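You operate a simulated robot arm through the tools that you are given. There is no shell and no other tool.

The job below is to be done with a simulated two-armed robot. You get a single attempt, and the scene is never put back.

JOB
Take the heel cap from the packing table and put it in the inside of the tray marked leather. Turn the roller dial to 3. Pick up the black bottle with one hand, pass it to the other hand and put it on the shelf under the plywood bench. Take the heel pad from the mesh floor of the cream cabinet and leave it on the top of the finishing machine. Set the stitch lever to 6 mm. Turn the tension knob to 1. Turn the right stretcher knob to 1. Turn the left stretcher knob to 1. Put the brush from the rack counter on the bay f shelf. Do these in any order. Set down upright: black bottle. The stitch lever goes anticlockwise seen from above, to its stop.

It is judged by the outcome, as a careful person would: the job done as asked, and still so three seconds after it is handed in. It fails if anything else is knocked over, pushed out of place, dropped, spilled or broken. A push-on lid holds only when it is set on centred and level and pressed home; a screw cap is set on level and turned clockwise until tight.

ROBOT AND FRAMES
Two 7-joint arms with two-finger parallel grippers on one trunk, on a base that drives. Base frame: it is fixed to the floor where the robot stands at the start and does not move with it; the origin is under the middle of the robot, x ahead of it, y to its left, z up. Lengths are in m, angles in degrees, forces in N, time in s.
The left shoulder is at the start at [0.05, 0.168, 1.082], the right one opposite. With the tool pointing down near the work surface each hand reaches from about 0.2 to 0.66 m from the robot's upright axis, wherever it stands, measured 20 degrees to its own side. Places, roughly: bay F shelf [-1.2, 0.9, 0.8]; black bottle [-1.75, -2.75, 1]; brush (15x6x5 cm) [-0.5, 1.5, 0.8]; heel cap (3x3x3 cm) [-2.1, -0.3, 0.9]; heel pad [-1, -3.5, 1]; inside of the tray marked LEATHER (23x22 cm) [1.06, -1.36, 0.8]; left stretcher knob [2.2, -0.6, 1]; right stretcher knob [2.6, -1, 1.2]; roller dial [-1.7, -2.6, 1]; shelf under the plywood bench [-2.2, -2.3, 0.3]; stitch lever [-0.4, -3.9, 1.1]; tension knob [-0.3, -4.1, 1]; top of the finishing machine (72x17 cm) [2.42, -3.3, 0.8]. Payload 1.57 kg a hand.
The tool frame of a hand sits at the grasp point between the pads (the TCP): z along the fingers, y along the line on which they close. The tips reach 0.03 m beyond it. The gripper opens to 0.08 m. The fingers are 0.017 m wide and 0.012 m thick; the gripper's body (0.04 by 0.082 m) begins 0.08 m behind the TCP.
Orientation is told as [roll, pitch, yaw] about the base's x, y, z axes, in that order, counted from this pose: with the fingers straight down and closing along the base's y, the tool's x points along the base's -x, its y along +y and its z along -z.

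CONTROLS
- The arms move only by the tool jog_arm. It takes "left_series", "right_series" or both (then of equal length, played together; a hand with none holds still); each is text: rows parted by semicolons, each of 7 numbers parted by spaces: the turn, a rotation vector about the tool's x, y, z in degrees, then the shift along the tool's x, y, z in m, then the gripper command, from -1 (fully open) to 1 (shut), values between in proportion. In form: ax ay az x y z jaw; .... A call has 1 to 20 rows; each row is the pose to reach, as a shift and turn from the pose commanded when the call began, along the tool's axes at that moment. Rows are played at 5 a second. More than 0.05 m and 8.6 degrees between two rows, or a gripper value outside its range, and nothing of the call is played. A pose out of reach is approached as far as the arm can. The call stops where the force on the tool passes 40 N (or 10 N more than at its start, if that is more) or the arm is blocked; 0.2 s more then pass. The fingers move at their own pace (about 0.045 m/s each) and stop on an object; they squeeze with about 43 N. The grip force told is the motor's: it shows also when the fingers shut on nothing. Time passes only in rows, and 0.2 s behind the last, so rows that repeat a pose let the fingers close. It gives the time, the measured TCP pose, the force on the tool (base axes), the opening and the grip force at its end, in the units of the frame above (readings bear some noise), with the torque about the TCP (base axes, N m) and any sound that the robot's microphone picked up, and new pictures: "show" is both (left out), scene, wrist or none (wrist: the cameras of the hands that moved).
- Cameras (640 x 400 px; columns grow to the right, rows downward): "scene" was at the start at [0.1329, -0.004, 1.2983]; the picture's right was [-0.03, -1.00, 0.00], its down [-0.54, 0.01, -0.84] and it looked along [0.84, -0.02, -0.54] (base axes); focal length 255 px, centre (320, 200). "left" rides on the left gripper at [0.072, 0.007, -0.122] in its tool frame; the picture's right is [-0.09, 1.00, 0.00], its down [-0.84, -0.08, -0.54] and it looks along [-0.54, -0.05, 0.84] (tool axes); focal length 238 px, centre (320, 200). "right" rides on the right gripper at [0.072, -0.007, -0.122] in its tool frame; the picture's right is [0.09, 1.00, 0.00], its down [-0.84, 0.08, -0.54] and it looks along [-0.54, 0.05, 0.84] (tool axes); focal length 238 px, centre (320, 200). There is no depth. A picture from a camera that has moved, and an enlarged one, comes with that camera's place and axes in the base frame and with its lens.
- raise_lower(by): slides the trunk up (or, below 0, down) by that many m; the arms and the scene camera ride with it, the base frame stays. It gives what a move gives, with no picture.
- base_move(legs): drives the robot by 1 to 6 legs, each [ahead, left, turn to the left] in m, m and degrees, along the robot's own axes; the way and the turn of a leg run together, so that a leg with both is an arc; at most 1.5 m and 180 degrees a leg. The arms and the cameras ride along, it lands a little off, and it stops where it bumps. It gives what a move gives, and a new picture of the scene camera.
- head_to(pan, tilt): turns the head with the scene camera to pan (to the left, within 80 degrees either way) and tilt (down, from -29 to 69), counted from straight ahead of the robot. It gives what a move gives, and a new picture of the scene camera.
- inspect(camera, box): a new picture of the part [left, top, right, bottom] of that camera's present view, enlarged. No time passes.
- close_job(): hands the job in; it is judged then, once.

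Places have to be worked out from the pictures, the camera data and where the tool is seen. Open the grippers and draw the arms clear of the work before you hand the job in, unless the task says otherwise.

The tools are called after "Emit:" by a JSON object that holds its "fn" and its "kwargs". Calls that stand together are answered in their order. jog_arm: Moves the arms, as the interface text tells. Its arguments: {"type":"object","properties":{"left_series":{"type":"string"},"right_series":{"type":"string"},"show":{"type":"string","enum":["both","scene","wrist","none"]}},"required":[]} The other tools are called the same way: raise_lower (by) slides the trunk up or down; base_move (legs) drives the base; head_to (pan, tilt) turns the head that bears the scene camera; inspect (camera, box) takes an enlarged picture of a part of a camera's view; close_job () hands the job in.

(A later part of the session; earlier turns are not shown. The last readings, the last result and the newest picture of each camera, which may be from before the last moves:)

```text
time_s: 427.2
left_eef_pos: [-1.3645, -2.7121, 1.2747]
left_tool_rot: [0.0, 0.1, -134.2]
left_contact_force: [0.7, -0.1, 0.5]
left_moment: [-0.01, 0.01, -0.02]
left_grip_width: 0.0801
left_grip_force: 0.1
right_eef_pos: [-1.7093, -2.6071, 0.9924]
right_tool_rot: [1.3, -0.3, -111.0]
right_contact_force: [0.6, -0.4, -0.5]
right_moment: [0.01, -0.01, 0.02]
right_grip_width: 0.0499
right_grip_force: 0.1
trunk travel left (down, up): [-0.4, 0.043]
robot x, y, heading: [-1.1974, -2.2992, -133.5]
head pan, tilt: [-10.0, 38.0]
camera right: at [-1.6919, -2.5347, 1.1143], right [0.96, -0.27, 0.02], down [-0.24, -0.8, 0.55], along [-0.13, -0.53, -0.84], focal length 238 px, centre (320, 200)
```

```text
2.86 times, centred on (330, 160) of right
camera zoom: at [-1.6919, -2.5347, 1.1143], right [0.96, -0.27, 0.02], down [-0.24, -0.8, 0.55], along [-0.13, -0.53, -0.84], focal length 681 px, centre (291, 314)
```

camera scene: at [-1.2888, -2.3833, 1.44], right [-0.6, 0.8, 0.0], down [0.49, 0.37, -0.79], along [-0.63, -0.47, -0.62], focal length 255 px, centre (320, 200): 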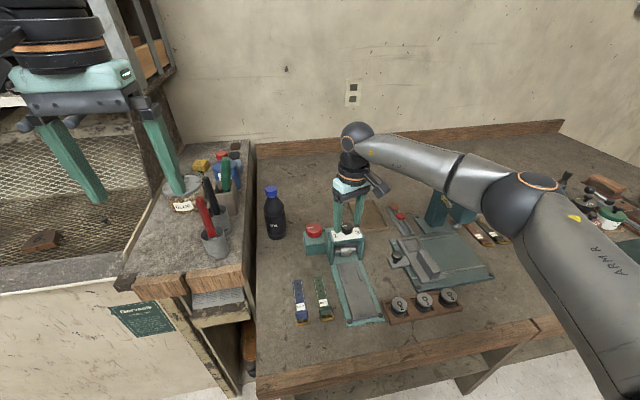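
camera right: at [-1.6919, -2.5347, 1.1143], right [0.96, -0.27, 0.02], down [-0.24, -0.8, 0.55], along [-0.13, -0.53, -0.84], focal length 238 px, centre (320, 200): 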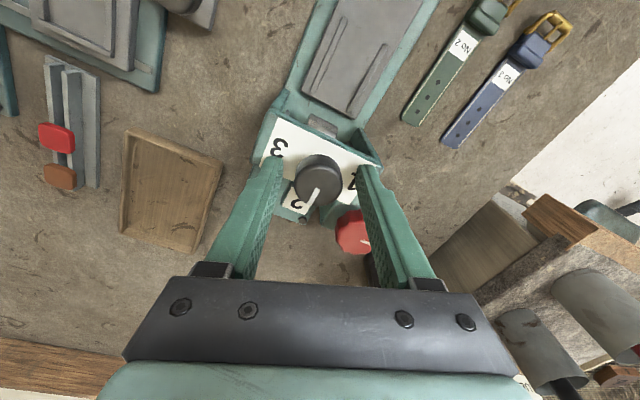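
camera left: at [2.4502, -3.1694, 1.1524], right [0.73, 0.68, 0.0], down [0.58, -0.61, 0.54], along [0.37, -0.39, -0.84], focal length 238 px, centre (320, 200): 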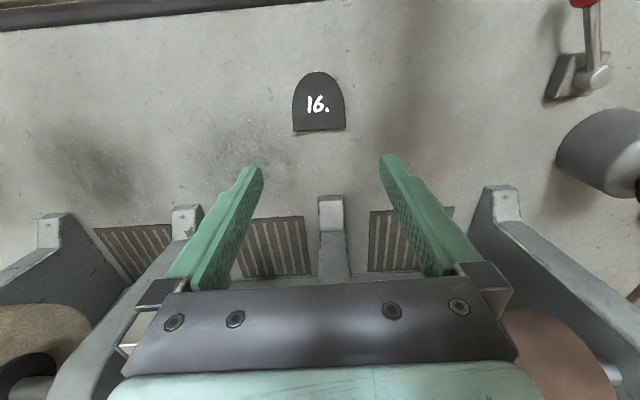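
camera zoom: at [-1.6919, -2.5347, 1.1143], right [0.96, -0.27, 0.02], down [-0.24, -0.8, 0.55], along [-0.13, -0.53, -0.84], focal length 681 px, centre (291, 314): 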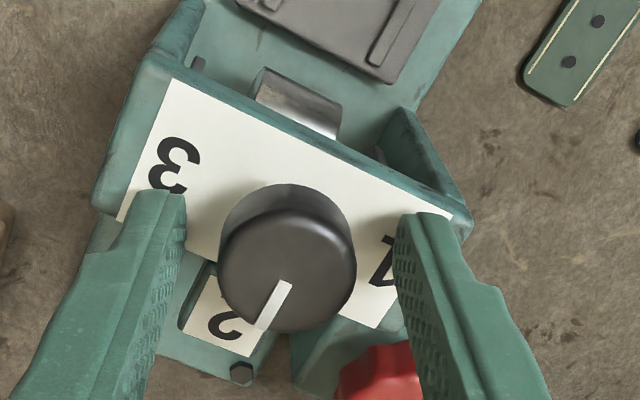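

Knob is centred, mark just past 2. Close, turn another 80° clockwise, and check.

Emit:
{"fn": "jog_arm", "kwargs": {"right_series": "0 0 0 0 0 0 0.3;0 0 0 0 0 0 1;0 0 0 0 0 0 1;0 0 0 0 0 0 1;0 0 8 0 0 0 1;0 0 16 0 0 0 1;0 0 24 0 0 0 1;0 0 32 0 0 0 1;0 0 40 0 0 0 1;0 0 48 0 0 0 1;0 0 56 0 0 0 1;0 0 64 0 0 0 1;0 0 72 0 0 0 1;0 0 80 0 0 0 1;0 0 80 0 0 0 1", "show": "wrist"}}

Emit:
{"fn": "inspect", "kwargs": {"camera": "scene", "box": [310, 200, 390, 250]}}

```text
time_s: 430.4
left_eef_pos: [-1.3654, -2.7092, 1.2756]
left_tool_rot: [0.0, 0.2, -134.2]
left_contact_force: [0.7, -0.7, 0.4]
left_moment: [-0.03, 0.0, -0.02]
left_grip_width: 0.08
left_grip_force: 0.0
right_eef_pos: [-1.71, -2.6038, 0.9927]
right_tool_rot: [0.6, 0.9, 168.7]
right_contact_force: [-12.7, 12.6, 11.1]
right_moment: [0.42, 0.71, 0.05]
right_grip_width: 0.0293
right_grip_force: 38.8
trunk travel left (down, up): [-0.4, 0.043]
robot x, y, heading: [-1.1968, -2.2994, -133.7]
head pan, tilt: [-10.0, 38.0]
camera right: at [-1.6409, -2.6101, 1.1159], right [-0.11, -0.99, 0.01], down [-0.84, 0.1, 0.53], along [-0.53, 0.04, -0.85], focal length 238 px, centre (320, 200)
```

right: 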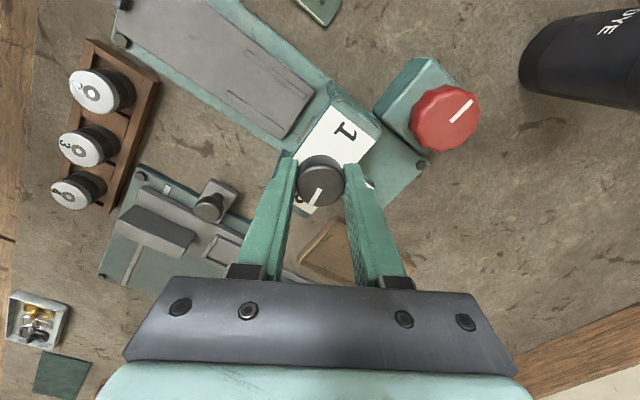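

```text
8.00 times, centred on (350, 225) of scene
camera zoom: at [-1.2895, -2.3812, 1.4402], right [-0.6, 0.8, 0.0], down [0.49, 0.37, -0.79], along [-0.63, -0.47, -0.62], focal length 2042 px, centre (80, 0)
```

zoom: 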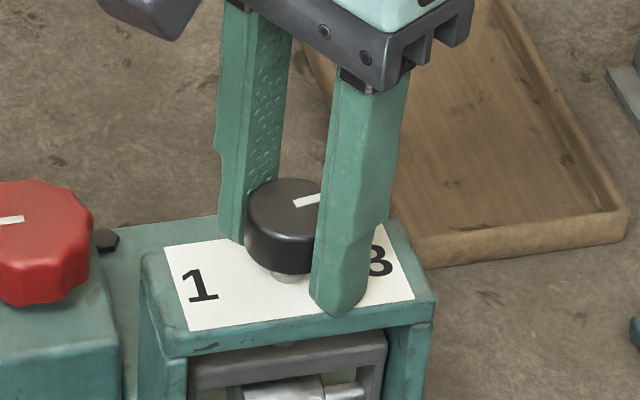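

The mark is ≈8–9° short of 3. Turn 8° more, then release and inspect.

Emit:
{"fn": "jog_arm", "kwargs": {"right_series": "0 0 4 0 0 0 1;0 0 8 0 0 0 1;0 0 8 0 0 0 1;0 0 8 0 0 0 0.3;0 0 8 0 0 0 -0.25;0 0 8 0 0 0 -0.25;0 0 8 0 0 -0.03 -0.25;0 0 8 0 0 -0.06 -0.25", "show": "wrist"}}

Emit:
{"fn": "inspect", "kwargs": {"camera": "scene", "box": [310, 200, 390, 250]}}

Emit:
{"fn": "inspect", "kwargs": {"camera": "right", "box": [260, 90, 400, 200]}}

```text
time_s: 432.2
left_eef_pos: [-1.3638, -2.711, 1.2736]
left_tool_rot: [-0.1, 0.1, -134.1]
left_contact_force: [0.5, -0.7, 0.5]
left_moment: [0.02, -0.02, 0.0]
left_grip_width: 0.0802
left_grip_force: 0.1
right_eef_pos: [-1.7081, -2.6062, 1.0513]
right_tool_rot: [0.5, 1.2, 161.0]
right_contact_force: [-0.9, -0.1, 0.1]
right_moment: [-0.03, -0.01, -0.03]
right_grip_width: 0.05
right_grip_force: 0.1
trunk travel left (down, up): [-0.4, 0.043]
robot x, y, heading: [-1.1917, -2.3, -133.2]
head pan, tilt: [-10.0, 38.0]
camera right: at [-1.6415, -2.6214, 1.1765], right [-0.24, -0.97, 0.01], down [-0.83, 0.21, 0.52], along [-0.51, 0.12, -0.85], focal length 238 px, centre (320, 200)
```

right: 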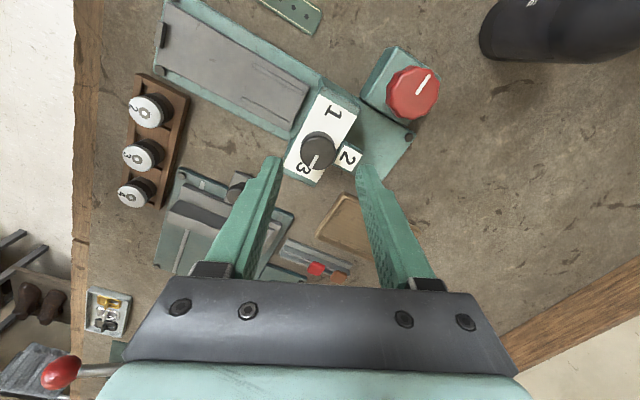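

```text
8.00 times, centred on (350, 225) of scene
camera zoom: at [-1.2887, -2.3834, 1.44], right [-0.6, 0.8, 0.0], down [0.49, 0.37, -0.79], along [-0.63, -0.47, -0.62], focal length 2042 px, centre (80, 0)
```

zoom: 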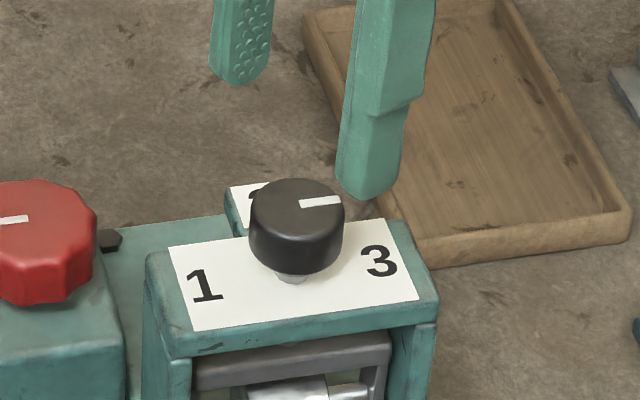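

```text
3.64 times, centred on (330, 145) of right
camera zoom: at [-1.6415, -2.6214, 1.1765], right [-0.24, -0.97, 0.01], down [-0.83, 0.21, 0.52], along [-0.51, 0.12, -0.85], focal length 867 px, centre (284, 400)
```

zoom: 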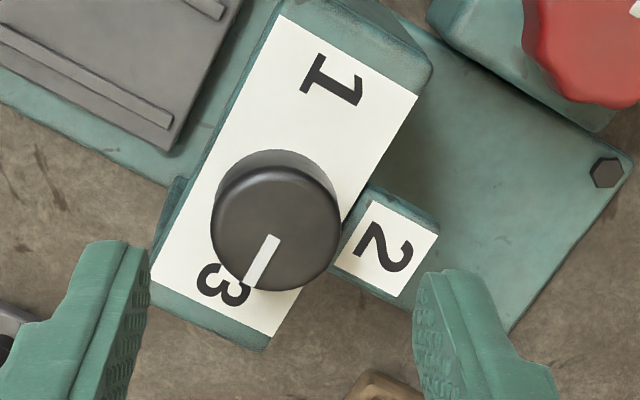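

The dial points exactly at 3. I lift the right hand and bring it back to neutral.

Emit:
{"fn": "jog_arm", "kwargs": {"right_series": "0 0 0 0 0 -0.04 -0.25;0 0 0 0 0 -0.08 -0.25;0 0 0 0 0 -0.12 -0.5;0 0 -8 0.011 -0.025 -0.14 -1;0 0 -16 0.022 -0.05 -0.16 -1;0 0 -24 0.033 -0.075 -0.18 -1;0 0 -32 0.044 -0.1 -0.2 -1;0 0 -40 0.055 -0.125 -0.2 -1;0 0 -48 0.066 -0.15 -0.2 -1;0 0 -56 0.077 -0.175 -0.2 -1;0 0 -65 0.09 -0.2 -0.2 -1", "show": "scene"}}

```text
refused: row 11 steps farther than a row can; nothing moved
```

Emit:
{"fn": "jog_arm", "kwargs": {"right_series": "0 0 0 0 0 -0.04 -0.25;0 0 0 0 0 -0.08 -0.25;0 0 0 0 0 -0.12 -0.5;0 0 -8 0.011 -0.025 -0.14 -1;0 0 -16 0.022 -0.05 -0.16 -1;0 0 -24 0.033 -0.075 -0.18 -1;0 0 -32 0.044 -0.1 -0.2 -1;0 0 -40 0.055 -0.125 -0.2 -1;0 0 -48 0.066 -0.15 -0.2 -1;0 0 -56 0.077 -0.175 -0.2 -1;0 0 -64 0.09 -0.2 -0.2 -1", "show": "scene"}}

```text
time_s: 434.6
left_eef_pos: [-1.3636, -2.7101, 1.2754]
left_tool_rot: [0.0, 0.2, -134.1]
left_contact_force: [0.8, -0.3, -0.3]
left_moment: [0.0, 0.01, 0.0]
left_grip_width: 0.0801
left_grip_force: 0.1
right_eef_pos: [-1.559, -2.4454, 1.2525]
right_tool_rot: [1.4, 0.2, -135.0]
right_contact_force: [-0.4, -0.2, 0.9]
right_moment: [-0.01, -0.01, 0.0]
right_grip_width: 0.08
right_grip_force: 0.0
trunk travel left (down, up): [-0.4, 0.043]
robot x, y, heading: [-1.1958, -2.3, -133.5]
head pan, tilt: [-10.0, 38.0]
camera scene: at [-1.2886, -2.3831, 1.4401], right [-0.6, 0.8, 0.0], down [0.49, 0.37, -0.79], along [-0.63, -0.47, -0.62], focal length 255 px, centre (320, 200)
```

scene: 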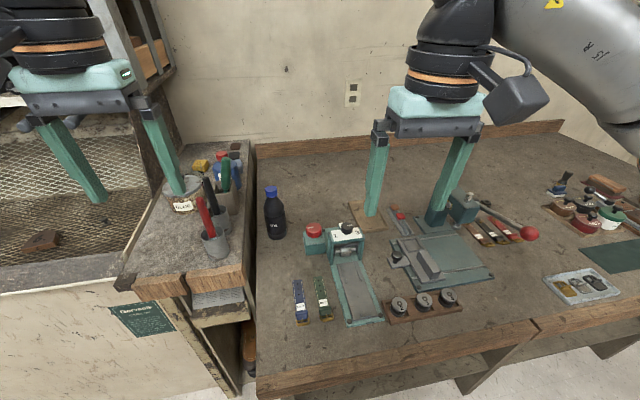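

Dial is done. Before picking up the bottle I examine the lower shelf: I back off, strafe right and lower the trunk to look and to test the right hand's reach there.

Emit:
{"fn": "base_move", "kwargs": {"legs": [[-0.3, 0, 0], [0, -0.45, 0]]}}

Emit:
{"fn": "raise_lower", "kwargs": {"by": -0.4}}

Emit:
{"fn": "head_to", "kwargs": {"pan": 0, "tilt": 35}}

```text
time_s: 440.8
left_eef_pos: [-1.4893, -2.178, 1.2739]
left_tool_rot: [-0.1, 0.3, -134.2]
left_contact_force: [-0.7, 0.1, -0.9]
left_moment: [0.0, -0.02, 0.03]
left_grip_width: 0.08
left_grip_force: 0.0
right_eef_pos: [-1.6865, -1.9133, 1.2521]
right_tool_rot: [1.3, 0.2, -135.2]
right_contact_force: [0.0, 0.1, -0.2]
right_moment: [-0.04, -0.01, 0.0]
right_grip_width: 0.0802
right_grip_force: 0.1
trunk travel left (down, up): [-0.4, 0.043]
robot x, y, heading: [-1.3226, -1.7716, -133.6]
head pan, tilt: [-10.0, 38.0]
camera scene: at [-1.4146, -1.8509, 1.44], right [-0.6, 0.8, 0.0], down [0.49, 0.37, -0.79], along [-0.63, -0.47, -0.62], focal length 255 px, centre (320, 200)
```

scene: 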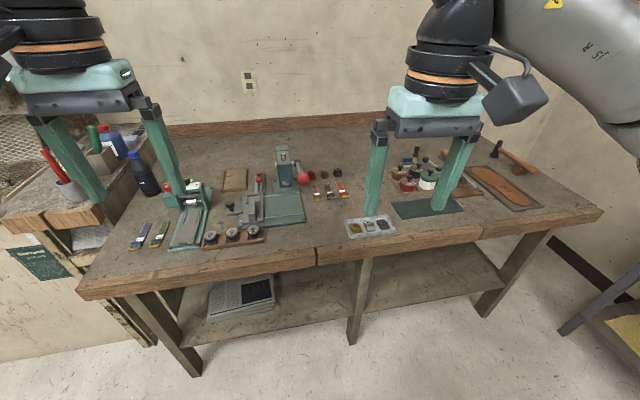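

```text
time_s: 444.6
left_eef_pos: [-1.4897, -2.1789, 0.8733]
left_tool_rot: [0.0, 0.2, -134.2]
left_contact_force: [0.0, -0.1, -0.2]
left_moment: [0.01, 0.02, 0.01]
left_grip_width: 0.08
left_grip_force: 0.1
right_eef_pos: [-1.6856, -1.9135, 0.8521]
right_tool_rot: [1.3, 0.2, -135.2]
right_contact_force: [0.8, 0.3, -0.6]
right_moment: [0.0, 0.05, 0.01]
right_grip_width: 0.08
right_grip_force: 0.0
trunk travel left (down, up): [0.0, 0.443]
robot x, y, heading: [-1.3247, -1.7682, -133.4]
head pan, tilt: [-10.0, 38.0]
```

```text
time_s: 445.4
left_eef_pos: [-1.4891, -2.1793, 0.8742]
left_tool_rot: [-0.1, 0.2, -134.2]
left_contact_force: [0.1, 0.3, 1.2]
left_moment: [-0.01, 0.03, 0.0]
left_grip_width: 0.0799
left_grip_force: 0.0
right_eef_pos: [-1.6856, -1.9125, 0.8518]
right_tool_rot: [1.3, 0.2, -135.2]
right_contact_force: [0.1, 0.3, 0.0]
right_moment: [-0.05, -0.02, -0.01]
right_grip_width: 0.0801
right_grip_force: 0.0
trunk travel left (down, up): [0.0, 0.443]
robot x, y, heading: [-1.3211, -1.7686, -133.6]
head pan, tilt: [0.0, 35.0]
camera scene: at [-1.4057, -1.8635, 1.0446], right [-0.73, 0.69, 0.0], down [0.39, 0.42, -0.82], along [-0.56, -0.59, -0.57], focal length 255 px, centre (320, 200)
```

scene: 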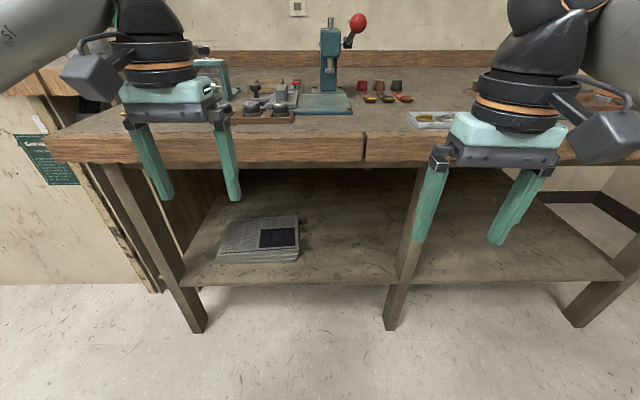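

The shelf's right bay (right of the middle leg) is free. I move in front of it and test how far the right hand can tilt at that low height.

Emit:
{"fn": "base_move", "kwargs": {"legs": [[0.06, -0.38, 0]]}}

Emit:
{"fn": "jog_arm", "kwargs": {"right_series": "0 -7.5 0 -0.005 0 0.045 -1;0 -15 0 -0.01 0 0.09 -1;0 -22.5 0 -0.015 0 0.135 -1;0 -30 0 -0.02 0 0.18 -1;0 -37.5 0 -0.03 0 0.225 -1;0 -45 0 -0.04 0 0.27 -1;0 -52.5 0 -0.06 0 0.315 -1;0 -60 0 -0.08 0 0.36 -1;0 -60 0 -0.1 0 0.38 -1"}}

```text
time_s: 449.2
left_eef_pos: [-1.7955, -1.9714, 0.8743]
left_tool_rot: [-0.1, 0.2, -133.3]
left_contact_force: [0.4, 0.5, 0.1]
left_moment: [0.01, -0.02, 0.01]
left_grip_width: 0.08
left_grip_force: 0.0
right_eef_pos: [-1.9958, -1.709, 0.8517]
right_tool_rot: [1.3, 0.2, -134.5]
right_contact_force: [0.1, -0.6, 0.0]
right_moment: [-0.02, -0.04, -0.01]
right_grip_width: 0.0802
right_grip_force: 0.2
trunk travel left (down, up): [0.0, 0.443]
robot x, y, heading: [-1.6358, -1.5563, -132.7]
head pan, tilt: [0.0, 35.0]
camera scene: at [-1.7163, -1.655, 1.0446], right [-0.74, 0.68, 0.0], down [0.39, 0.42, -0.82], along [-0.56, -0.6, -0.57], focal length 255 px, centre (320, 200)
```

scene: 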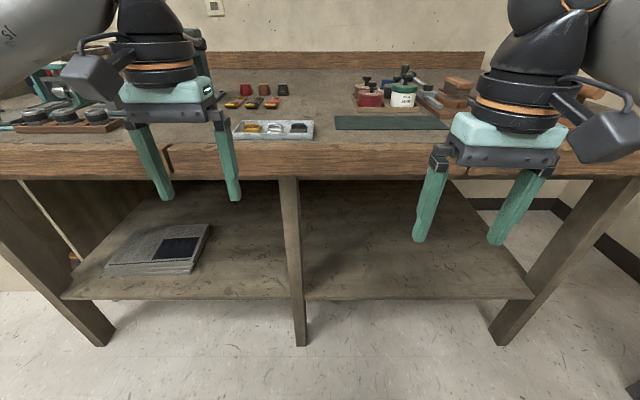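

```text
time_s: 451.2
left_eef_pos: [-1.7959, -1.9705, 0.8744]
left_tool_rot: [0.0, 0.2, -133.3]
left_contact_force: [0.2, -0.5, -0.5]
left_moment: [0.0, 0.02, 0.02]
left_grip_width: 0.0798
left_grip_force: 0.1
right_eef_pos: [-2.0221, -1.825, 0.507]
right_tool_rot: [1.5, -59.3, -136.6]
right_contact_force: [0.5, 0.0, 0.9]
right_moment: [0.01, -0.01, -0.02]
right_grip_width: 0.0802
right_grip_force: 0.1
right hand out of reach, approached as far as the arm can: row 7, 8, 9
trunk travel left (down, up): [0.0, 0.443]
robot x, y, heading: [-1.6391, -1.5604, -132.7]
head pan, tilt: [0.0, 35.0]
camera scene: at [-1.7164, -1.655, 1.0446], right [-0.74, 0.68, 0.0], down [0.39, 0.42, -0.82], along [-0.56, -0.6, -0.57], focal length 255 px, centre (320, 200)
camera right: at [-1.9266, -1.7209, 0.5073], right [0.73, -0.68, -0.07], down [0.07, -0.02, 1.0], along [-0.68, -0.74, 0.04], focal length 238 px, centre (320, 200)
```

scene: 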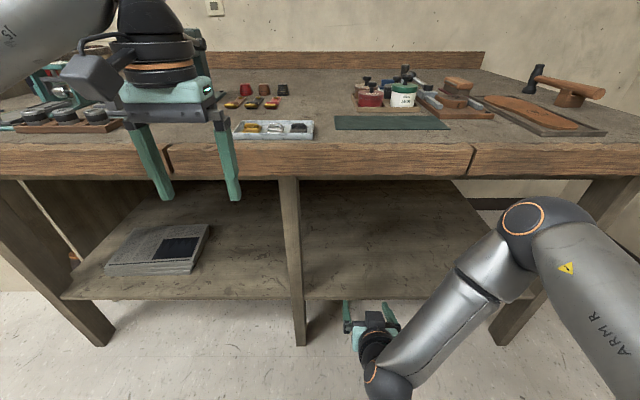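
right: 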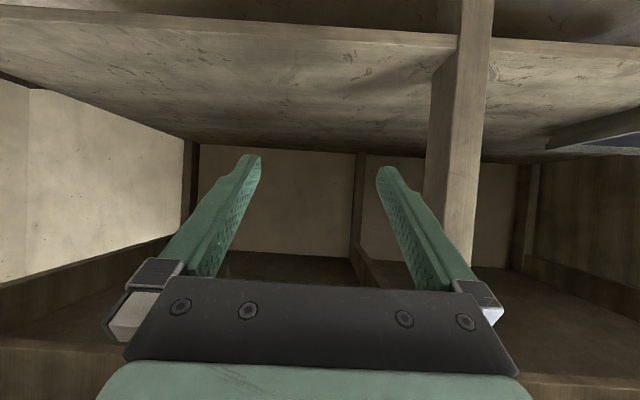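

Tilt 59° is reachable low down. I test further: forward under the bench, lower, and tilt 70°.

Emit:
{"fn": "jog_arm", "kwargs": {"right_series": "0 -4 0 -0.005 0 0.035 -1;0 -8 0 -0.01 0 0.07 -1;0 -11 0 -0.015 0 0.105 -1;0 -11 0 -0.019 0 0.1286 -1;0 -11 0 -0.019 0 0.1286 -1"}}

```text
time_s: 452.4
left_eef_pos: [-1.7964, -1.9713, 0.873]
left_tool_rot: [-0.1, 0.2, -133.4]
left_contact_force: [1.0, 0.0, -1.7]
left_moment: [0.0, 0.0, -0.01]
left_grip_width: 0.0799
left_grip_force: 0.1
right_eef_pos: [-2.0723, -1.9506, 0.4909]
right_tool_rot: [1.9, -69.4, -138.0]
right_contact_force: [0.2, 0.1, 0.1]
right_moment: [0.01, 0.04, 0.02]
right_grip_width: 0.0802
right_grip_force: 0.0
right hand out of reach, approached as far as the arm can: row 1, 2, 3, 4, 5
trunk travel left (down, up): [0.0, 0.443]
robot x, y, heading: [-1.6318, -1.5593, -132.7]
head pan, tilt: [0.0, 35.0]
camera scene: at [-1.7163, -1.655, 1.0446], right [-0.74, 0.68, 0.0], down [0.39, 0.42, -0.82], along [-0.56, -0.6, -0.57], focal length 255 px, centre (320, 200)
camera right: at [-1.9765, -1.8489, 0.4668], right [0.71, -0.7, -0.07], down [0.2, 0.1, 0.97], along [-0.67, -0.71, 0.21], focal length 238 px, centre (320, 200)
```

scene: 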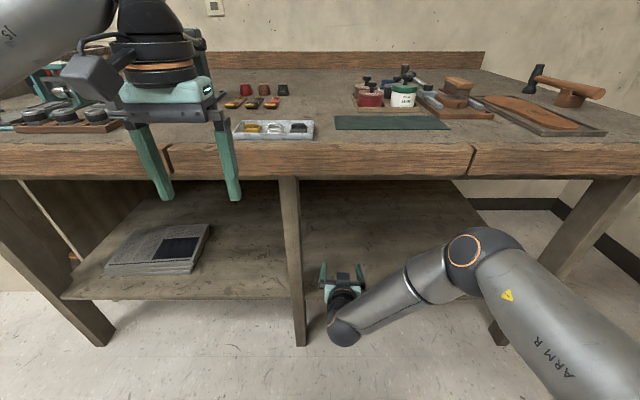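
right: 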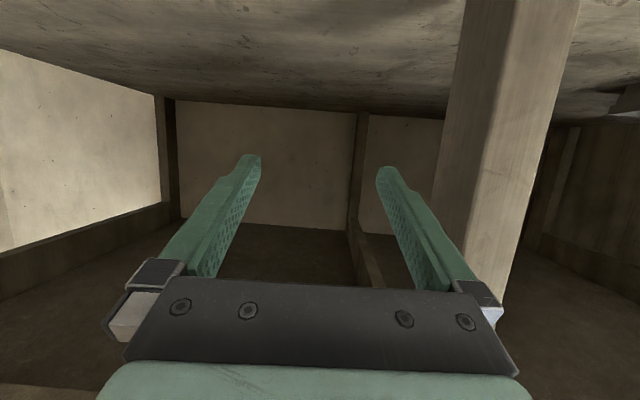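

Tilt 69° is right at the limit there. I test tilt 55° at shelf height, just inside the front edge.

Emit:
{"fn": "jog_arm", "kwargs": {"right_series": "0 4 0 0.024 -0.01 0.022 -1;0 8 0 0.048 -0.02 0.045 -1;0 12 0 0.072 -0.03 0.067 -1;0 14 0 0.095 -0.04 0.089 -1;0 14 0 0.095 -0.04 0.089 -1"}}

```text
time_s: 453.6
left_eef_pos: [-1.796, -1.9706, 0.8748]
left_tool_rot: [-0.2, 0.2, -133.5]
left_contact_force: [0.6, -0.1, -0.2]
left_moment: [0.0, -0.01, -0.02]
left_grip_width: 0.0799
left_grip_force: 0.3
right_eef_pos: [-2.1348, -1.9635, 0.3677]
right_tool_rot: [2.4, -56.7, -136.4]
right_contact_force: [-0.2, 0.7, 0.1]
right_moment: [-0.05, 0.0, 0.04]
right_grip_width: 0.0801
right_grip_force: 0.0
right hand out of reach, approached as far as the arm can: row 1, 2
trunk travel left (down, up): [0.0, 0.443]
robot x, y, heading: [-1.6336, -1.557, -132.8]
head pan, tilt: [0.0, 35.0]
camera scene: at [-1.7163, -1.655, 1.0446], right [-0.74, 0.68, 0.0], down [0.39, 0.42, -0.82], along [-0.56, -0.6, -0.57], focal length 255 px, centre (320, 200)
camera right: at [-2.0421, -1.8572, 0.3753], right [0.75, -0.66, -0.05], down [0.04, -0.04, 1.0], along [-0.66, -0.75, -0.01], focal length 238 px, centre (320, 200)
```

scene: 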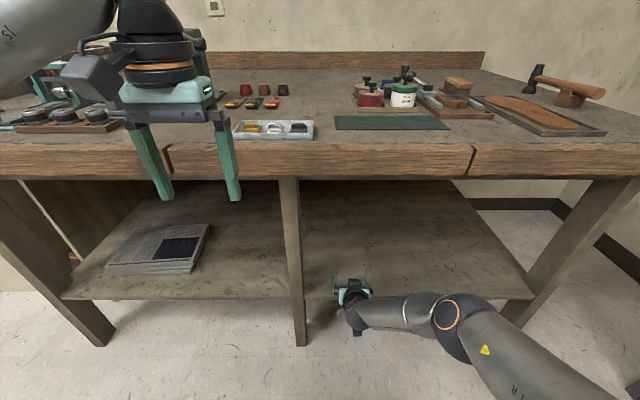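
right: 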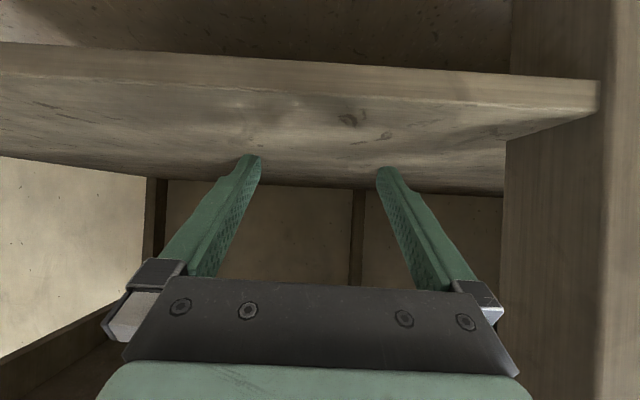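

Tilt 57° at shelf height is fully reachable, so the plan: right hand picks the bottle, hands it to the left hand, and the left places it tilted the same way. I withdraw the right hand.

Emit:
{"fn": "jog_arm", "kwargs": {"right_series": "0 0 0 0.005 0 -0.044 -1;0 0 0 0.01 0 -0.088 -1;0 0 0 0.015 0 -0.132 -1;0 0 0 0.02 0 -0.176 -1;0 0 0 0.026 0 -0.222 -1", "show": "none"}}

Emit:
{"fn": "jog_arm", "kwargs": {"right_series": "0 6.3 0 -0.032 -0.006 -0.029 -1;0 12.6 0 -0.065 -0.013 -0.057 -1;0 18.9 0 -0.098 -0.02 -0.086 -1;0 25.2 0 -0.13 -0.027 -0.115 -1;0 31.5 0 -0.163 -0.033 -0.143 -1;0 37.8 0 -0.195 -0.04 -0.172 -1;0 44.1 0 -0.228 -0.047 -0.2 -1;0 50.4 0 -0.26 -0.053 -0.229 -1;0 56.7 0 -0.293 -0.06 -0.258 -1", "show": "scene"}}

```text
time_s: 454.8
left_eef_pos: [-1.7963, -1.9719, 0.8748]
left_tool_rot: [-0.2, 0.2, -133.4]
left_contact_force: [-0.6, 0.2, -0.7]
left_moment: [-0.03, 0.0, 0.0]
left_grip_width: 0.0801
left_grip_force: 0.0
right_eef_pos: [-1.9927, -1.8223, 0.47]
right_tool_rot: [2.2, -56.9, -136.6]
right_contact_force: [-0.5, -0.1, 0.0]
right_moment: [0.0, 0.0, -0.01]
right_grip_width: 0.0798
right_grip_force: 0.0
right hand out of reach, approached as far as the arm can: row 1, 2, 3, 4, 5
trunk travel left (down, up): [0.0, 0.443]
robot x, y, heading: [-1.6307, -1.5573, -132.6]
head pan, tilt: [0.0, 35.0]
```

```text
time_s: 456.8
left_eef_pos: [-1.7968, -1.9712, 0.8753]
left_tool_rot: [-0.1, 0.3, -133.5]
left_contact_force: [-0.2, -0.9, -0.2]
left_moment: [0.03, 0.0, 0.03]
left_grip_width: 0.0799
left_grip_force: 0.1
right_eef_pos: [-2.0028, -1.7319, 0.8583]
right_tool_rot: [1.4, 0.0, -134.4]
right_contact_force: [-0.2, -0.7, 0.8]
right_moment: [0.0, -0.03, -0.01]
right_grip_width: 0.0799
right_grip_force: 0.2
trunk travel left (down, up): [0.0, 0.443]
robot x, y, heading: [-1.6344, -1.56, -133.0]
head pan, tilt: [0.0, 35.0]
camera scene: at [-1.7163, -1.6549, 1.0446], right [-0.74, 0.68, 0.0], down [0.39, 0.42, -0.82], along [-0.56, -0.6, -0.57], focal length 255 px, centre (320, 200)
```

scene: 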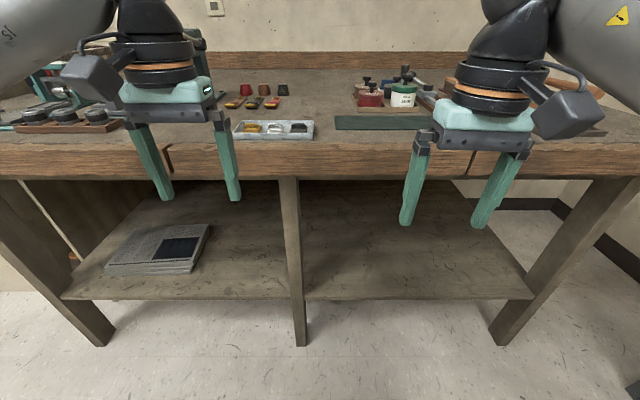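

I raise the trunk and drive to the bottle: 0.97 left, 0.23 ahead.

Emit:
{"fn": "raise_lower", "kwargs": {"by": 0.3}}

Emit:
{"fn": "base_move", "kwargs": {"legs": [[0, 0.97, 0], [0.2, 0, 0]]}}

Emit:
{"fn": "head_to", "kwargs": {"pan": -5, "tilt": 30}}

Emit:
{"fn": "inspect", "kwargs": {"camera": "right", "box": [0, 0, 640, 400]}}

```text
time_s: 459.8
left_eef_pos: [-1.7961, -1.9713, 1.1745]
left_tool_rot: [-0.1, 0.2, -133.4]
left_contact_force: [-0.4, 0.0, 0.2]
left_moment: [0.0, -0.02, 0.03]
left_grip_width: 0.08
left_grip_force: 0.2
right_eef_pos: [-2.0034, -1.732, 1.1597]
right_tool_rot: [1.3, -0.1, -134.4]
right_contact_force: [-0.4, -0.7, 0.3]
right_moment: [-0.01, 0.0, -0.01]
right_grip_width: 0.08
right_grip_force: 0.1
trunk travel left (down, up): [-0.3, 0.143]
robot x, y, heading: [-1.6319, -1.5586, -132.7]
head pan, tilt: [0.0, 35.0]
```

```text
time_s: 469.8
left_eef_pos: [-1.1952, -2.7734, 1.1746]
left_tool_rot: [-0.1, 0.2, -132.0]
left_contact_force: [-0.8, -0.2, -0.3]
left_moment: [0.0, -0.01, -0.05]
left_grip_width: 0.08
left_grip_force: 0.0
right_eef_pos: [-1.4092, -2.5405, 1.1596]
right_tool_rot: [1.3, -0.1, -133.0]
right_contact_force: [0.0, 1.0, -0.5]
right_moment: [0.03, -0.04, 0.01]
right_grip_width: 0.0801
right_grip_force: 0.1
trunk travel left (down, up): [-0.3, 0.143]
robot x, y, heading: [-1.0429, -2.3571, -131.3]
head pan, tilt: [0.0, 35.0]
camera scene: at [-1.1244, -2.456, 1.3445], right [-0.75, 0.66, 0.0], down [0.38, 0.43, -0.82], along [-0.54, -0.62, -0.57], focal length 255 px, centre (320, 200)
```

scene: 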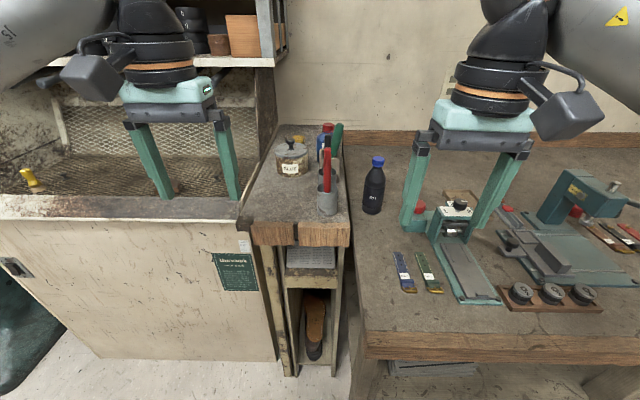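

```text
time_s: 470.5
left_eef_pos: [-1.196, -2.7739, 1.1752]
left_tool_rot: [-0.1, 0.2, -132.1]
left_contact_force: [0.8, -0.4, 0.2]
left_moment: [0.0, -0.03, 0.01]
left_grip_width: 0.0798
left_grip_force: 0.2
right_eef_pos: [-1.4088, -2.5404, 1.158]
right_tool_rot: [1.3, -0.2, -133.1]
right_contact_force: [0.0, 0.5, 0.2]
right_moment: [-0.02, -0.02, -0.02]
right_grip_width: 0.0803
right_grip_force: 0.1
trunk travel left (down, up): [-0.3, 0.143]
robot x, y, heading: [-1.0437, -2.3565, -131.2]
head pan, tilt: [-5.0, 30.0]
camera scene: at [-1.1311, -2.4518, 1.3523], right [-0.69, 0.72, 0.0], down [0.36, 0.35, -0.87], along [-0.63, -0.6, -0.5], focal length 255 px, centre (320, 200)
```

scene: 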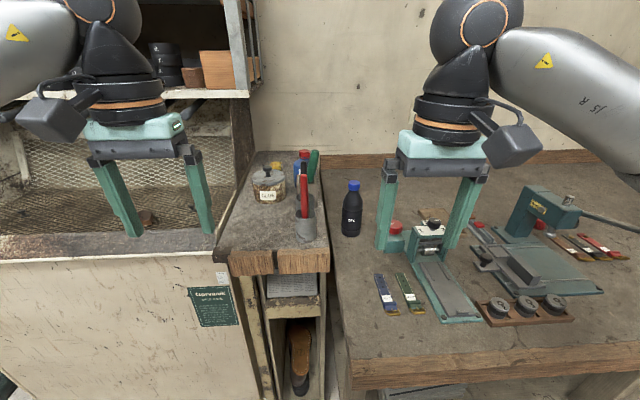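

```text
1.00 times, centred on (320, 200) of right (not enlarged: the box is as wide or as high as the picture)
camera zoom: at [-1.367, -2.4802, 1.2806], right [0.79, -0.61, 0.02], down [-0.52, -0.65, 0.55], along [-0.32, -0.44, -0.84], focal length 238 px, centre (320, 200)
```

zoom: 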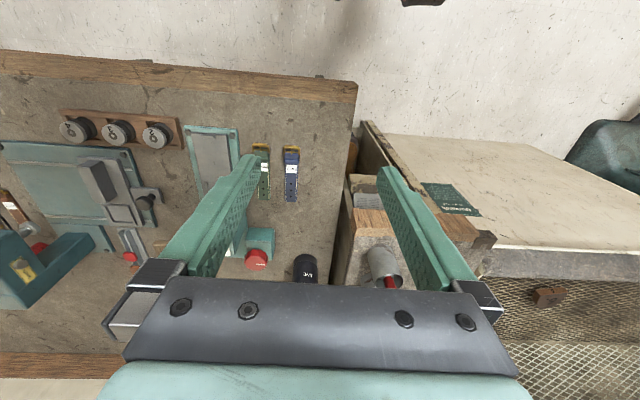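

Bottle is at (-1.641,-2.81), ≈18 cm tall. I enlarge it for its profile.

Emit:
{"fn": "inspect", "kwargs": {"camera": "scene", "box": [320, 170, 400, 245]}}

```text
5.33 times, centred on (360, 208) of scene
camera zoom: at [-1.1311, -2.4518, 1.3523], right [-0.69, 0.72, 0.0], down [0.36, 0.35, -0.87], along [-0.63, -0.6, -0.5], focal length 1361 px, centre (107, 160)
```

zoom: 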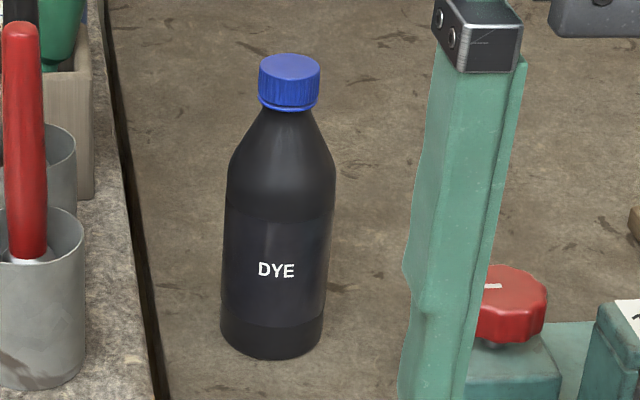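

The body is 6 cm wide and cylindrical to ~11 cm. I'll take it from above with the right hand vertical. First move the base 11 cm closer with the trunk a bit higher.

Emit:
{"fn": "raise_lower", "kwargs": {"by": 0.05}}

Emit:
{"fn": "base_move", "kwargs": {"legs": [[0.11, 0, 0]]}}

Emit:
{"fn": "jog_arm", "kwargs": {"right_series": "0 0 0 -0.036 0 0 -1;0 0 0 -0.072 0 0 -1;0 0 0 -0.108 0 0 -1;0 0 0 -0.144 0 0 -1;0 0 0 -0.18 0 0 -1;0 0 0 -0.2 0 0 -1;0 0 0 -0.2 0 0 -1"}}

```text
time_s: 471.4
left_eef_pos: [-1.1948, -2.7736, 1.2245]
left_tool_rot: [0.0, 0.3, -132.0]
left_contact_force: [-0.4, -0.1, 0.2]
left_moment: [-0.02, 0.01, 0.01]
left_grip_width: 0.0801
left_grip_force: 0.0
right_eef_pos: [-1.4081, -2.5397, 1.2086]
right_tool_rot: [1.3, -0.1, -133.0]
right_contact_force: [0.3, -0.1, 0.4]
right_moment: [0.02, 0.01, 0.0]
right_grip_width: 0.0802
right_grip_force: 0.1
trunk travel left (down, up): [-0.35, 0.093]
robot x, y, heading: [-1.0418, -2.3617, -131.3]
head pan, tilt: [-5.0, 30.0]
```

```text
time_s: 472.6
left_eef_pos: [-1.2698, -2.8565, 1.2249]
left_tool_rot: [-0.1, 0.1, -132.2]
left_contact_force: [-0.2, -0.3, -0.1]
left_moment: [0.02, -0.03, -0.04]
left_grip_width: 0.08
left_grip_force: 0.1
right_eef_pos: [-1.4817, -2.6212, 1.2085]
right_tool_rot: [1.3, -0.1, -133.2]
right_contact_force: [-0.1, 0.2, 0.1]
right_moment: [0.04, 0.0, -0.02]
right_grip_width: 0.0801
right_grip_force: 0.1
trunk travel left (down, up): [-0.35, 0.093]
robot x, y, heading: [-1.1173, -2.4382, -131.6]
head pan, tilt: [-5.0, 30.0]
camera scene: at [-1.2049, -2.535, 1.4022], right [-0.69, 0.72, 0.0], down [0.36, 0.35, -0.87], along [-0.63, -0.6, -0.5], focal length 255 px, centre (320, 200)
```

scene: 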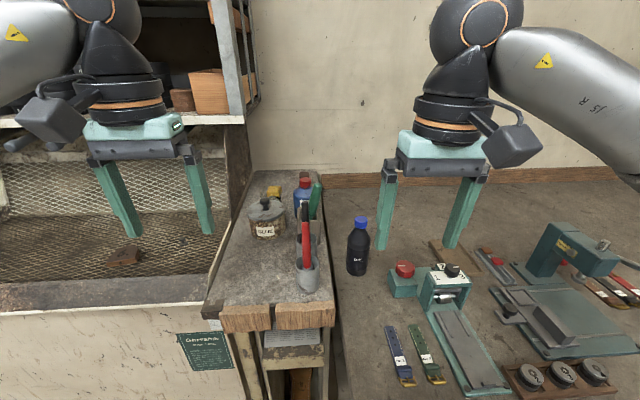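

```text
time_s: 474.2
left_eef_pos: [-1.2705, -2.8545, 1.2247]
left_tool_rot: [0.0, 0.2, -132.2]
left_contact_force: [-0.2, -0.3, 0.6]
left_moment: [0.0, -0.01, 0.02]
left_grip_width: 0.0802
left_grip_force: 0.0
right_eef_pos: [-1.6183, -2.7666, 1.2092]
right_tool_rot: [1.2, -0.3, -133.1]
right_contact_force: [-0.3, 0.4, 0.4]
right_moment: [-0.02, 0.05, -0.03]
right_grip_width: 0.0802
right_grip_force: 0.0
trunk travel left (down, up): [-0.35, 0.093]
robot x, y, heading: [-1.1205, -2.4398, -131.3]
head pan, tilt: [-5.0, 30.0]
camera scene: at [-1.2048, -2.5338, 1.4024], right [-0.69, 0.72, 0.0], down [0.36, 0.34, -0.87], along [-0.63, -0.6, -0.5], focal length 255 px, centre (320, 200)
camera right: at [-1.577, -2.7058, 1.3311], right [0.79, -0.61, 0.02], down [-0.52, -0.65, 0.55], along [-0.32, -0.44, -0.84], focal length 238 px, centre (320, 200)
```

scene: 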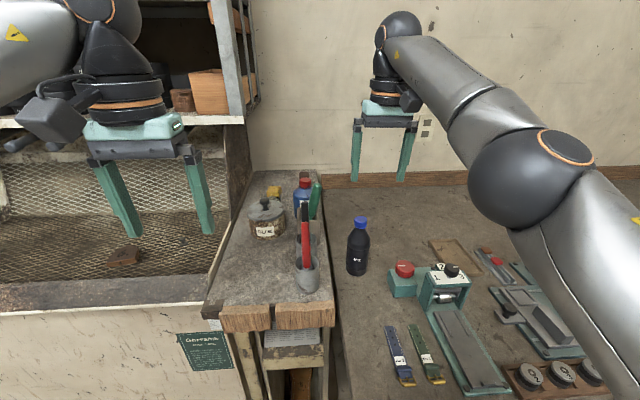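
right: 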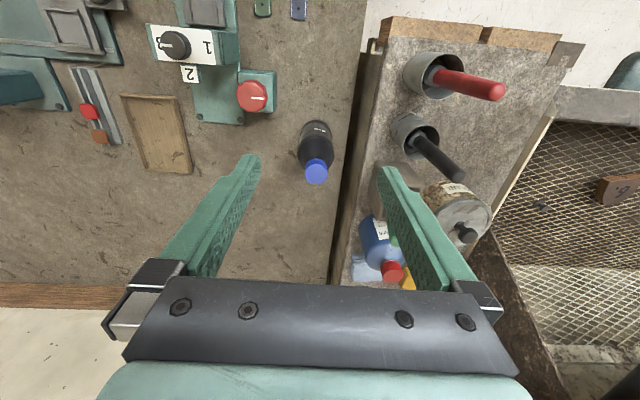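

Bottle is 5.9 cm further and 0.9 cm left. I approach forward-down with the bottle between the fingers, stopping partway to check.

Emit:
{"fn": "jog_arm", "kwargs": {"right_series": "0 0 0 -0.012 0.005 0.03 -1;0 0 0 -0.024 0.009 0.06 -1;0 0 0 -0.036 0.009 0.09 -1;0 0 0 -0.046 0.009 0.12 -1;0 0 0 -0.054 0.009 0.15 -1;0 0 0 -0.054 0.009 0.15 -1"}}

```text
time_s: 475.6
left_eef_pos: [-1.27, -2.8561, 1.2245]
left_tool_rot: [-0.1, 0.2, -132.2]
left_contact_force: [0.4, -0.7, 0.6]
left_moment: [0.02, -0.01, 0.02]
left_grip_width: 0.0801
left_grip_force: 0.1
right_eef_pos: [-1.6365, -2.8074, 1.0585]
right_tool_rot: [1.3, -0.2, -133.1]
right_contact_force: [-0.3, -0.9, -0.7]
right_moment: [0.01, 0.03, 0.0]
right_grip_width: 0.0803
right_grip_force: 0.0
right hand out of reach, approached as far as the arm can: row 3, 4, 5, 6
trunk travel left (down, up): [-0.35, 0.093]
robot x, y, heading: [-1.1193, -2.4405, -131.3]
head pan, tilt: [-5.0, 30.0]
camera scene: at [-1.2041, -2.5347, 1.4023], right [-0.69, 0.72, 0.0], down [0.36, 0.34, -0.87], along [-0.63, -0.6, -0.5], focal length 255 px, centre (320, 200)
camera right: at [-1.5945, -2.7478, 1.1815], right [0.79, -0.61, 0.02], down [-0.52, -0.65, 0.55], along [-0.32, -0.44, -0.84], focal length 238 px, centre (320, 200)
```

scene: 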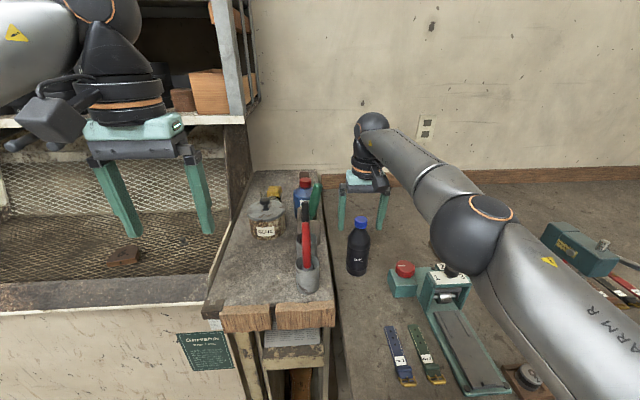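
right: 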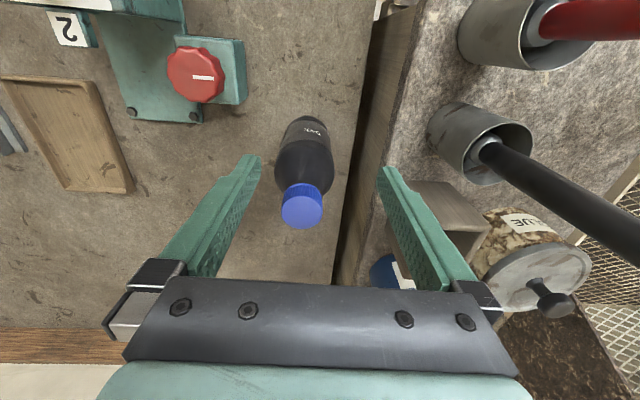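

The bottle is 1.1 cm to the hand's right and the arm is at its limit. I shift laterally, then nudge the base ahead 2.5 cm.

Emit:
{"fn": "jog_arm", "kwargs": {"right_series": "0 0 0 0 -0.006 0 -1;0 0 0 0 -0.012 0 -1;0 0 0 0 -0.012 0 -1", "show": "none"}}

Emit:
{"fn": "base_move", "kwargs": {"legs": [[0.025, 0, 0]]}}

Emit:
{"fn": "inspect", "kwargs": {"camera": "right", "box": [0, 0, 640, 400]}}

```text
time_s: 476.4
left_eef_pos: [-1.2704, -2.8553, 1.2241]
left_tool_rot: [-0.1, 0.2, -132.1]
left_contact_force: [0.2, -0.6, -0.5]
left_moment: [-0.01, 0.0, 0.01]
left_grip_width: 0.0801
left_grip_force: 0.0
right_eef_pos: [-1.6447, -2.799, 1.0586]
right_tool_rot: [1.2, -0.2, -133.3]
right_contact_force: [-0.9, 0.0, 0.8]
right_moment: [-0.02, -0.02, 0.03]
right_grip_width: 0.0796
right_grip_force: 0.1
trunk travel left (down, up): [-0.35, 0.093]
robot x, y, heading: [-1.1186, -2.4408, -131.2]
head pan, tilt: [-5.0, 30.0]
```

```text
time_s: 477.2
left_eef_pos: [-1.2889, -2.8752, 1.2231]
left_tool_rot: [-0.2, 0.4, -132.1]
left_contact_force: [-0.1, -0.1, -0.1]
left_moment: [0.06, -0.03, 0.0]
left_grip_width: 0.0801
left_grip_force: 0.0
right_eef_pos: [-1.6616, -2.8185, 1.0585]
right_tool_rot: [1.3, -0.1, -133.2]
right_contact_force: [-0.2, -0.2, -0.7]
right_moment: [0.02, -0.01, 0.0]
right_grip_width: 0.0803
right_grip_force: 0.1
trunk travel left (down, up): [-0.35, 0.093]
robot x, y, heading: [-1.1337, -2.4588, -131.5]
head pan, tilt: [-5.0, 30.0]
camera scene: at [-1.2217, -2.5539, 1.4022], right [-0.69, 0.73, 0.0], down [0.36, 0.34, -0.87], along [-0.63, -0.6, -0.5], focal length 255 px, centre (320, 200)
```

scene: 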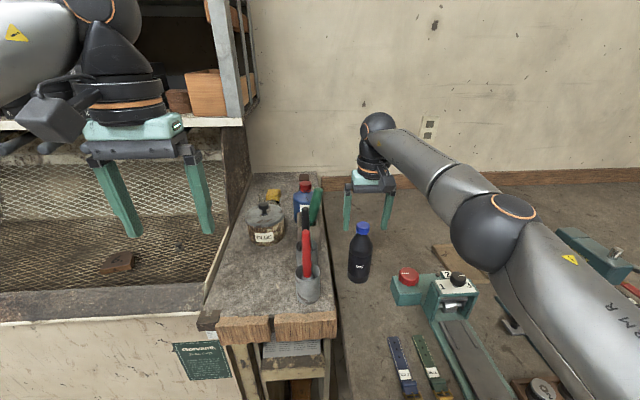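

```text
1.00 times, centred on (320, 200) of right (not enlarged: the box is as wide or as high as the picture)
camera zoom: at [-1.6209, -2.7581, 1.1807], right [0.79, -0.61, 0.02], down [-0.53, -0.65, 0.55], along [-0.32, -0.44, -0.84], focal length 238 px, centre (320, 200)
```

zoom: 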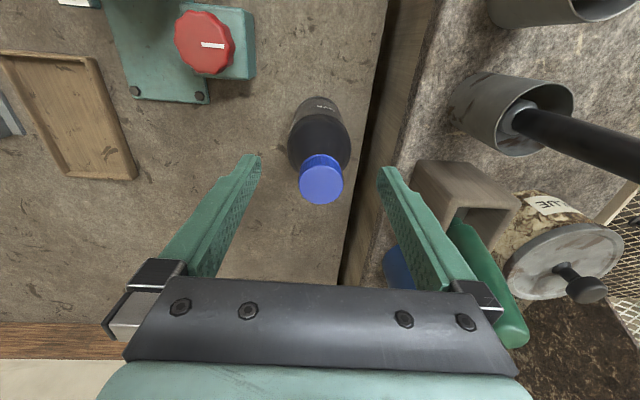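

Centred on the bottle. Descend 7.3 cm so the fingers straddle the body, and check.

Emit:
{"fn": "jog_arm", "kwargs": {"right_series": "0 0 0 0.003 -0.001 0.025 -1;0 0 0 0.005 -0.002 0.05 -1;0 0 0 0.005 -0.002 0.073 -1;0 0 0 0.005 -0.002 0.073 -1"}}

Emit:
{"fn": "inspect", "kwargs": {"camera": "scene", "box": [310, 180, 430, 300]}}

```text
time_s: 478.2
left_eef_pos: [-1.2868, -2.8736, 1.2239]
left_tool_rot: [-0.1, 0.3, -132.2]
left_contact_force: [-0.1, 0.1, -0.6]
left_moment: [0.03, 0.0, -0.02]
left_grip_width: 0.0802
left_grip_force: 0.1
right_eef_pos: [-1.6566, -2.8139, 0.983]
right_tool_rot: [1.4, -0.2, -133.2]
right_contact_force: [0.7, -0.6, 1.5]
right_moment: [0.04, 0.0, 0.02]
right_grip_width: 0.0804
right_grip_force: 0.0
trunk travel left (down, up): [-0.35, 0.093]
robot x, y, heading: [-1.1305, -2.4609, -131.7]
head pan, tilt: [-5.0, 30.0]
camera scene: at [-1.2208, -2.5529, 1.4024], right [-0.69, 0.73, 0.0], down [0.36, 0.34, -0.87], along [-0.63, -0.6, -0.5], focal length 255 px, centre (320, 200)
camera right: at [-1.6156, -2.7547, 1.1062], right [0.79, -0.61, 0.02], down [-0.52, -0.65, 0.55], along [-0.32, -0.44, -0.84], focal length 238 px, centre (320, 200)
```

scene: 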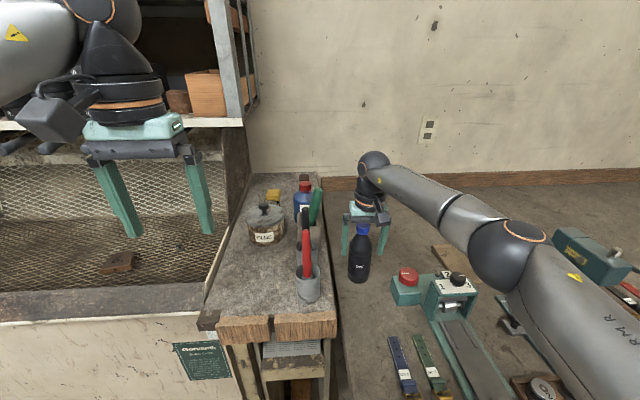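
right: 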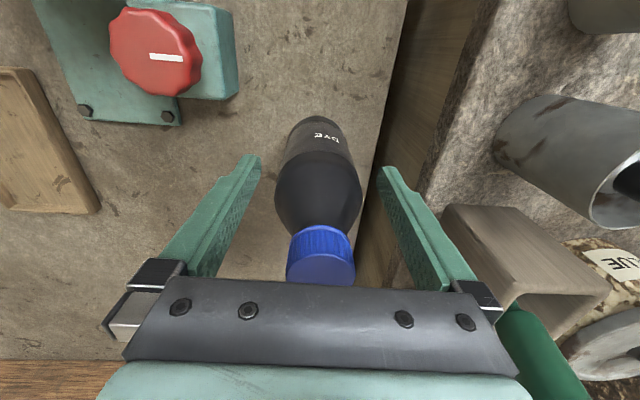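

```text
3.33 times, centred on (370, 240) of scene
camera zoom: at [-1.2208, -2.5529, 1.4024], right [-0.69, 0.73, 0.0], down [0.36, 0.34, -0.87], along [-0.63, -0.6, -0.5], focal length 851 px, centre (153, 67)
```

zoom: 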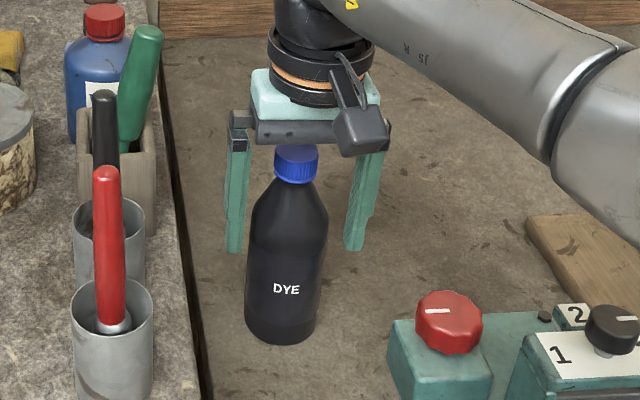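

The bottle's axis is 1.5 cm nearer than the fingers' axis; I correct that, raise 3 mm, and close.

Emit:
{"fn": "jog_arm", "kwargs": {"right_series": "0 0 0 0.004 0 -0.003 -1;0 0 0 0.014 -0.001 -0.003 -1;0 0 0 0.014 -0.001 -0.003 -1", "show": "wrist"}}

```text
time_s: 479.0
left_eef_pos: [-1.2868, -2.8764, 1.2238]
left_tool_rot: [-0.1, 0.2, -132.2]
left_contact_force: [0.2, -0.3, 0.3]
left_moment: [-0.01, -0.03, -0.02]
left_grip_width: 0.0799
left_grip_force: 0.1
right_eef_pos: [-1.6481, -2.8024, 0.9881]
right_tool_rot: [1.4, -0.2, -133.3]
right_contact_force: [-0.4, -0.1, 0.3]
right_moment: [0.01, -0.01, 0.02]
right_grip_width: 0.0802
right_grip_force: 0.1
trunk travel left (down, up): [-0.35, 0.093]
robot x, y, heading: [-1.1347, -2.4594, -131.4]
head pan, tilt: [-5.0, 30.0]
camera right: at [-1.6067, -2.743, 1.1101], right [0.79, -0.62, 0.02], down [-0.53, -0.65, 0.55], along [-0.32, -0.44, -0.84], focal length 238 px, centre (320, 200)
```

right: 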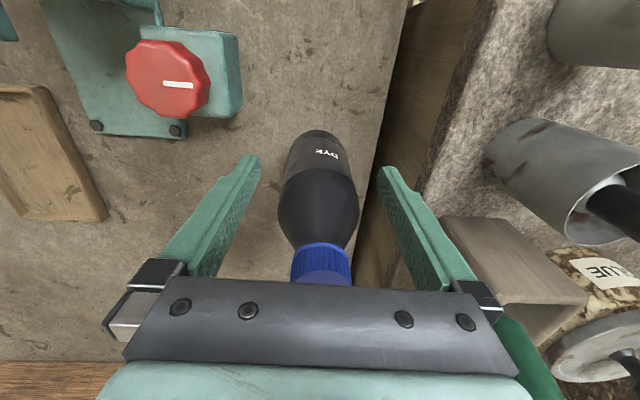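

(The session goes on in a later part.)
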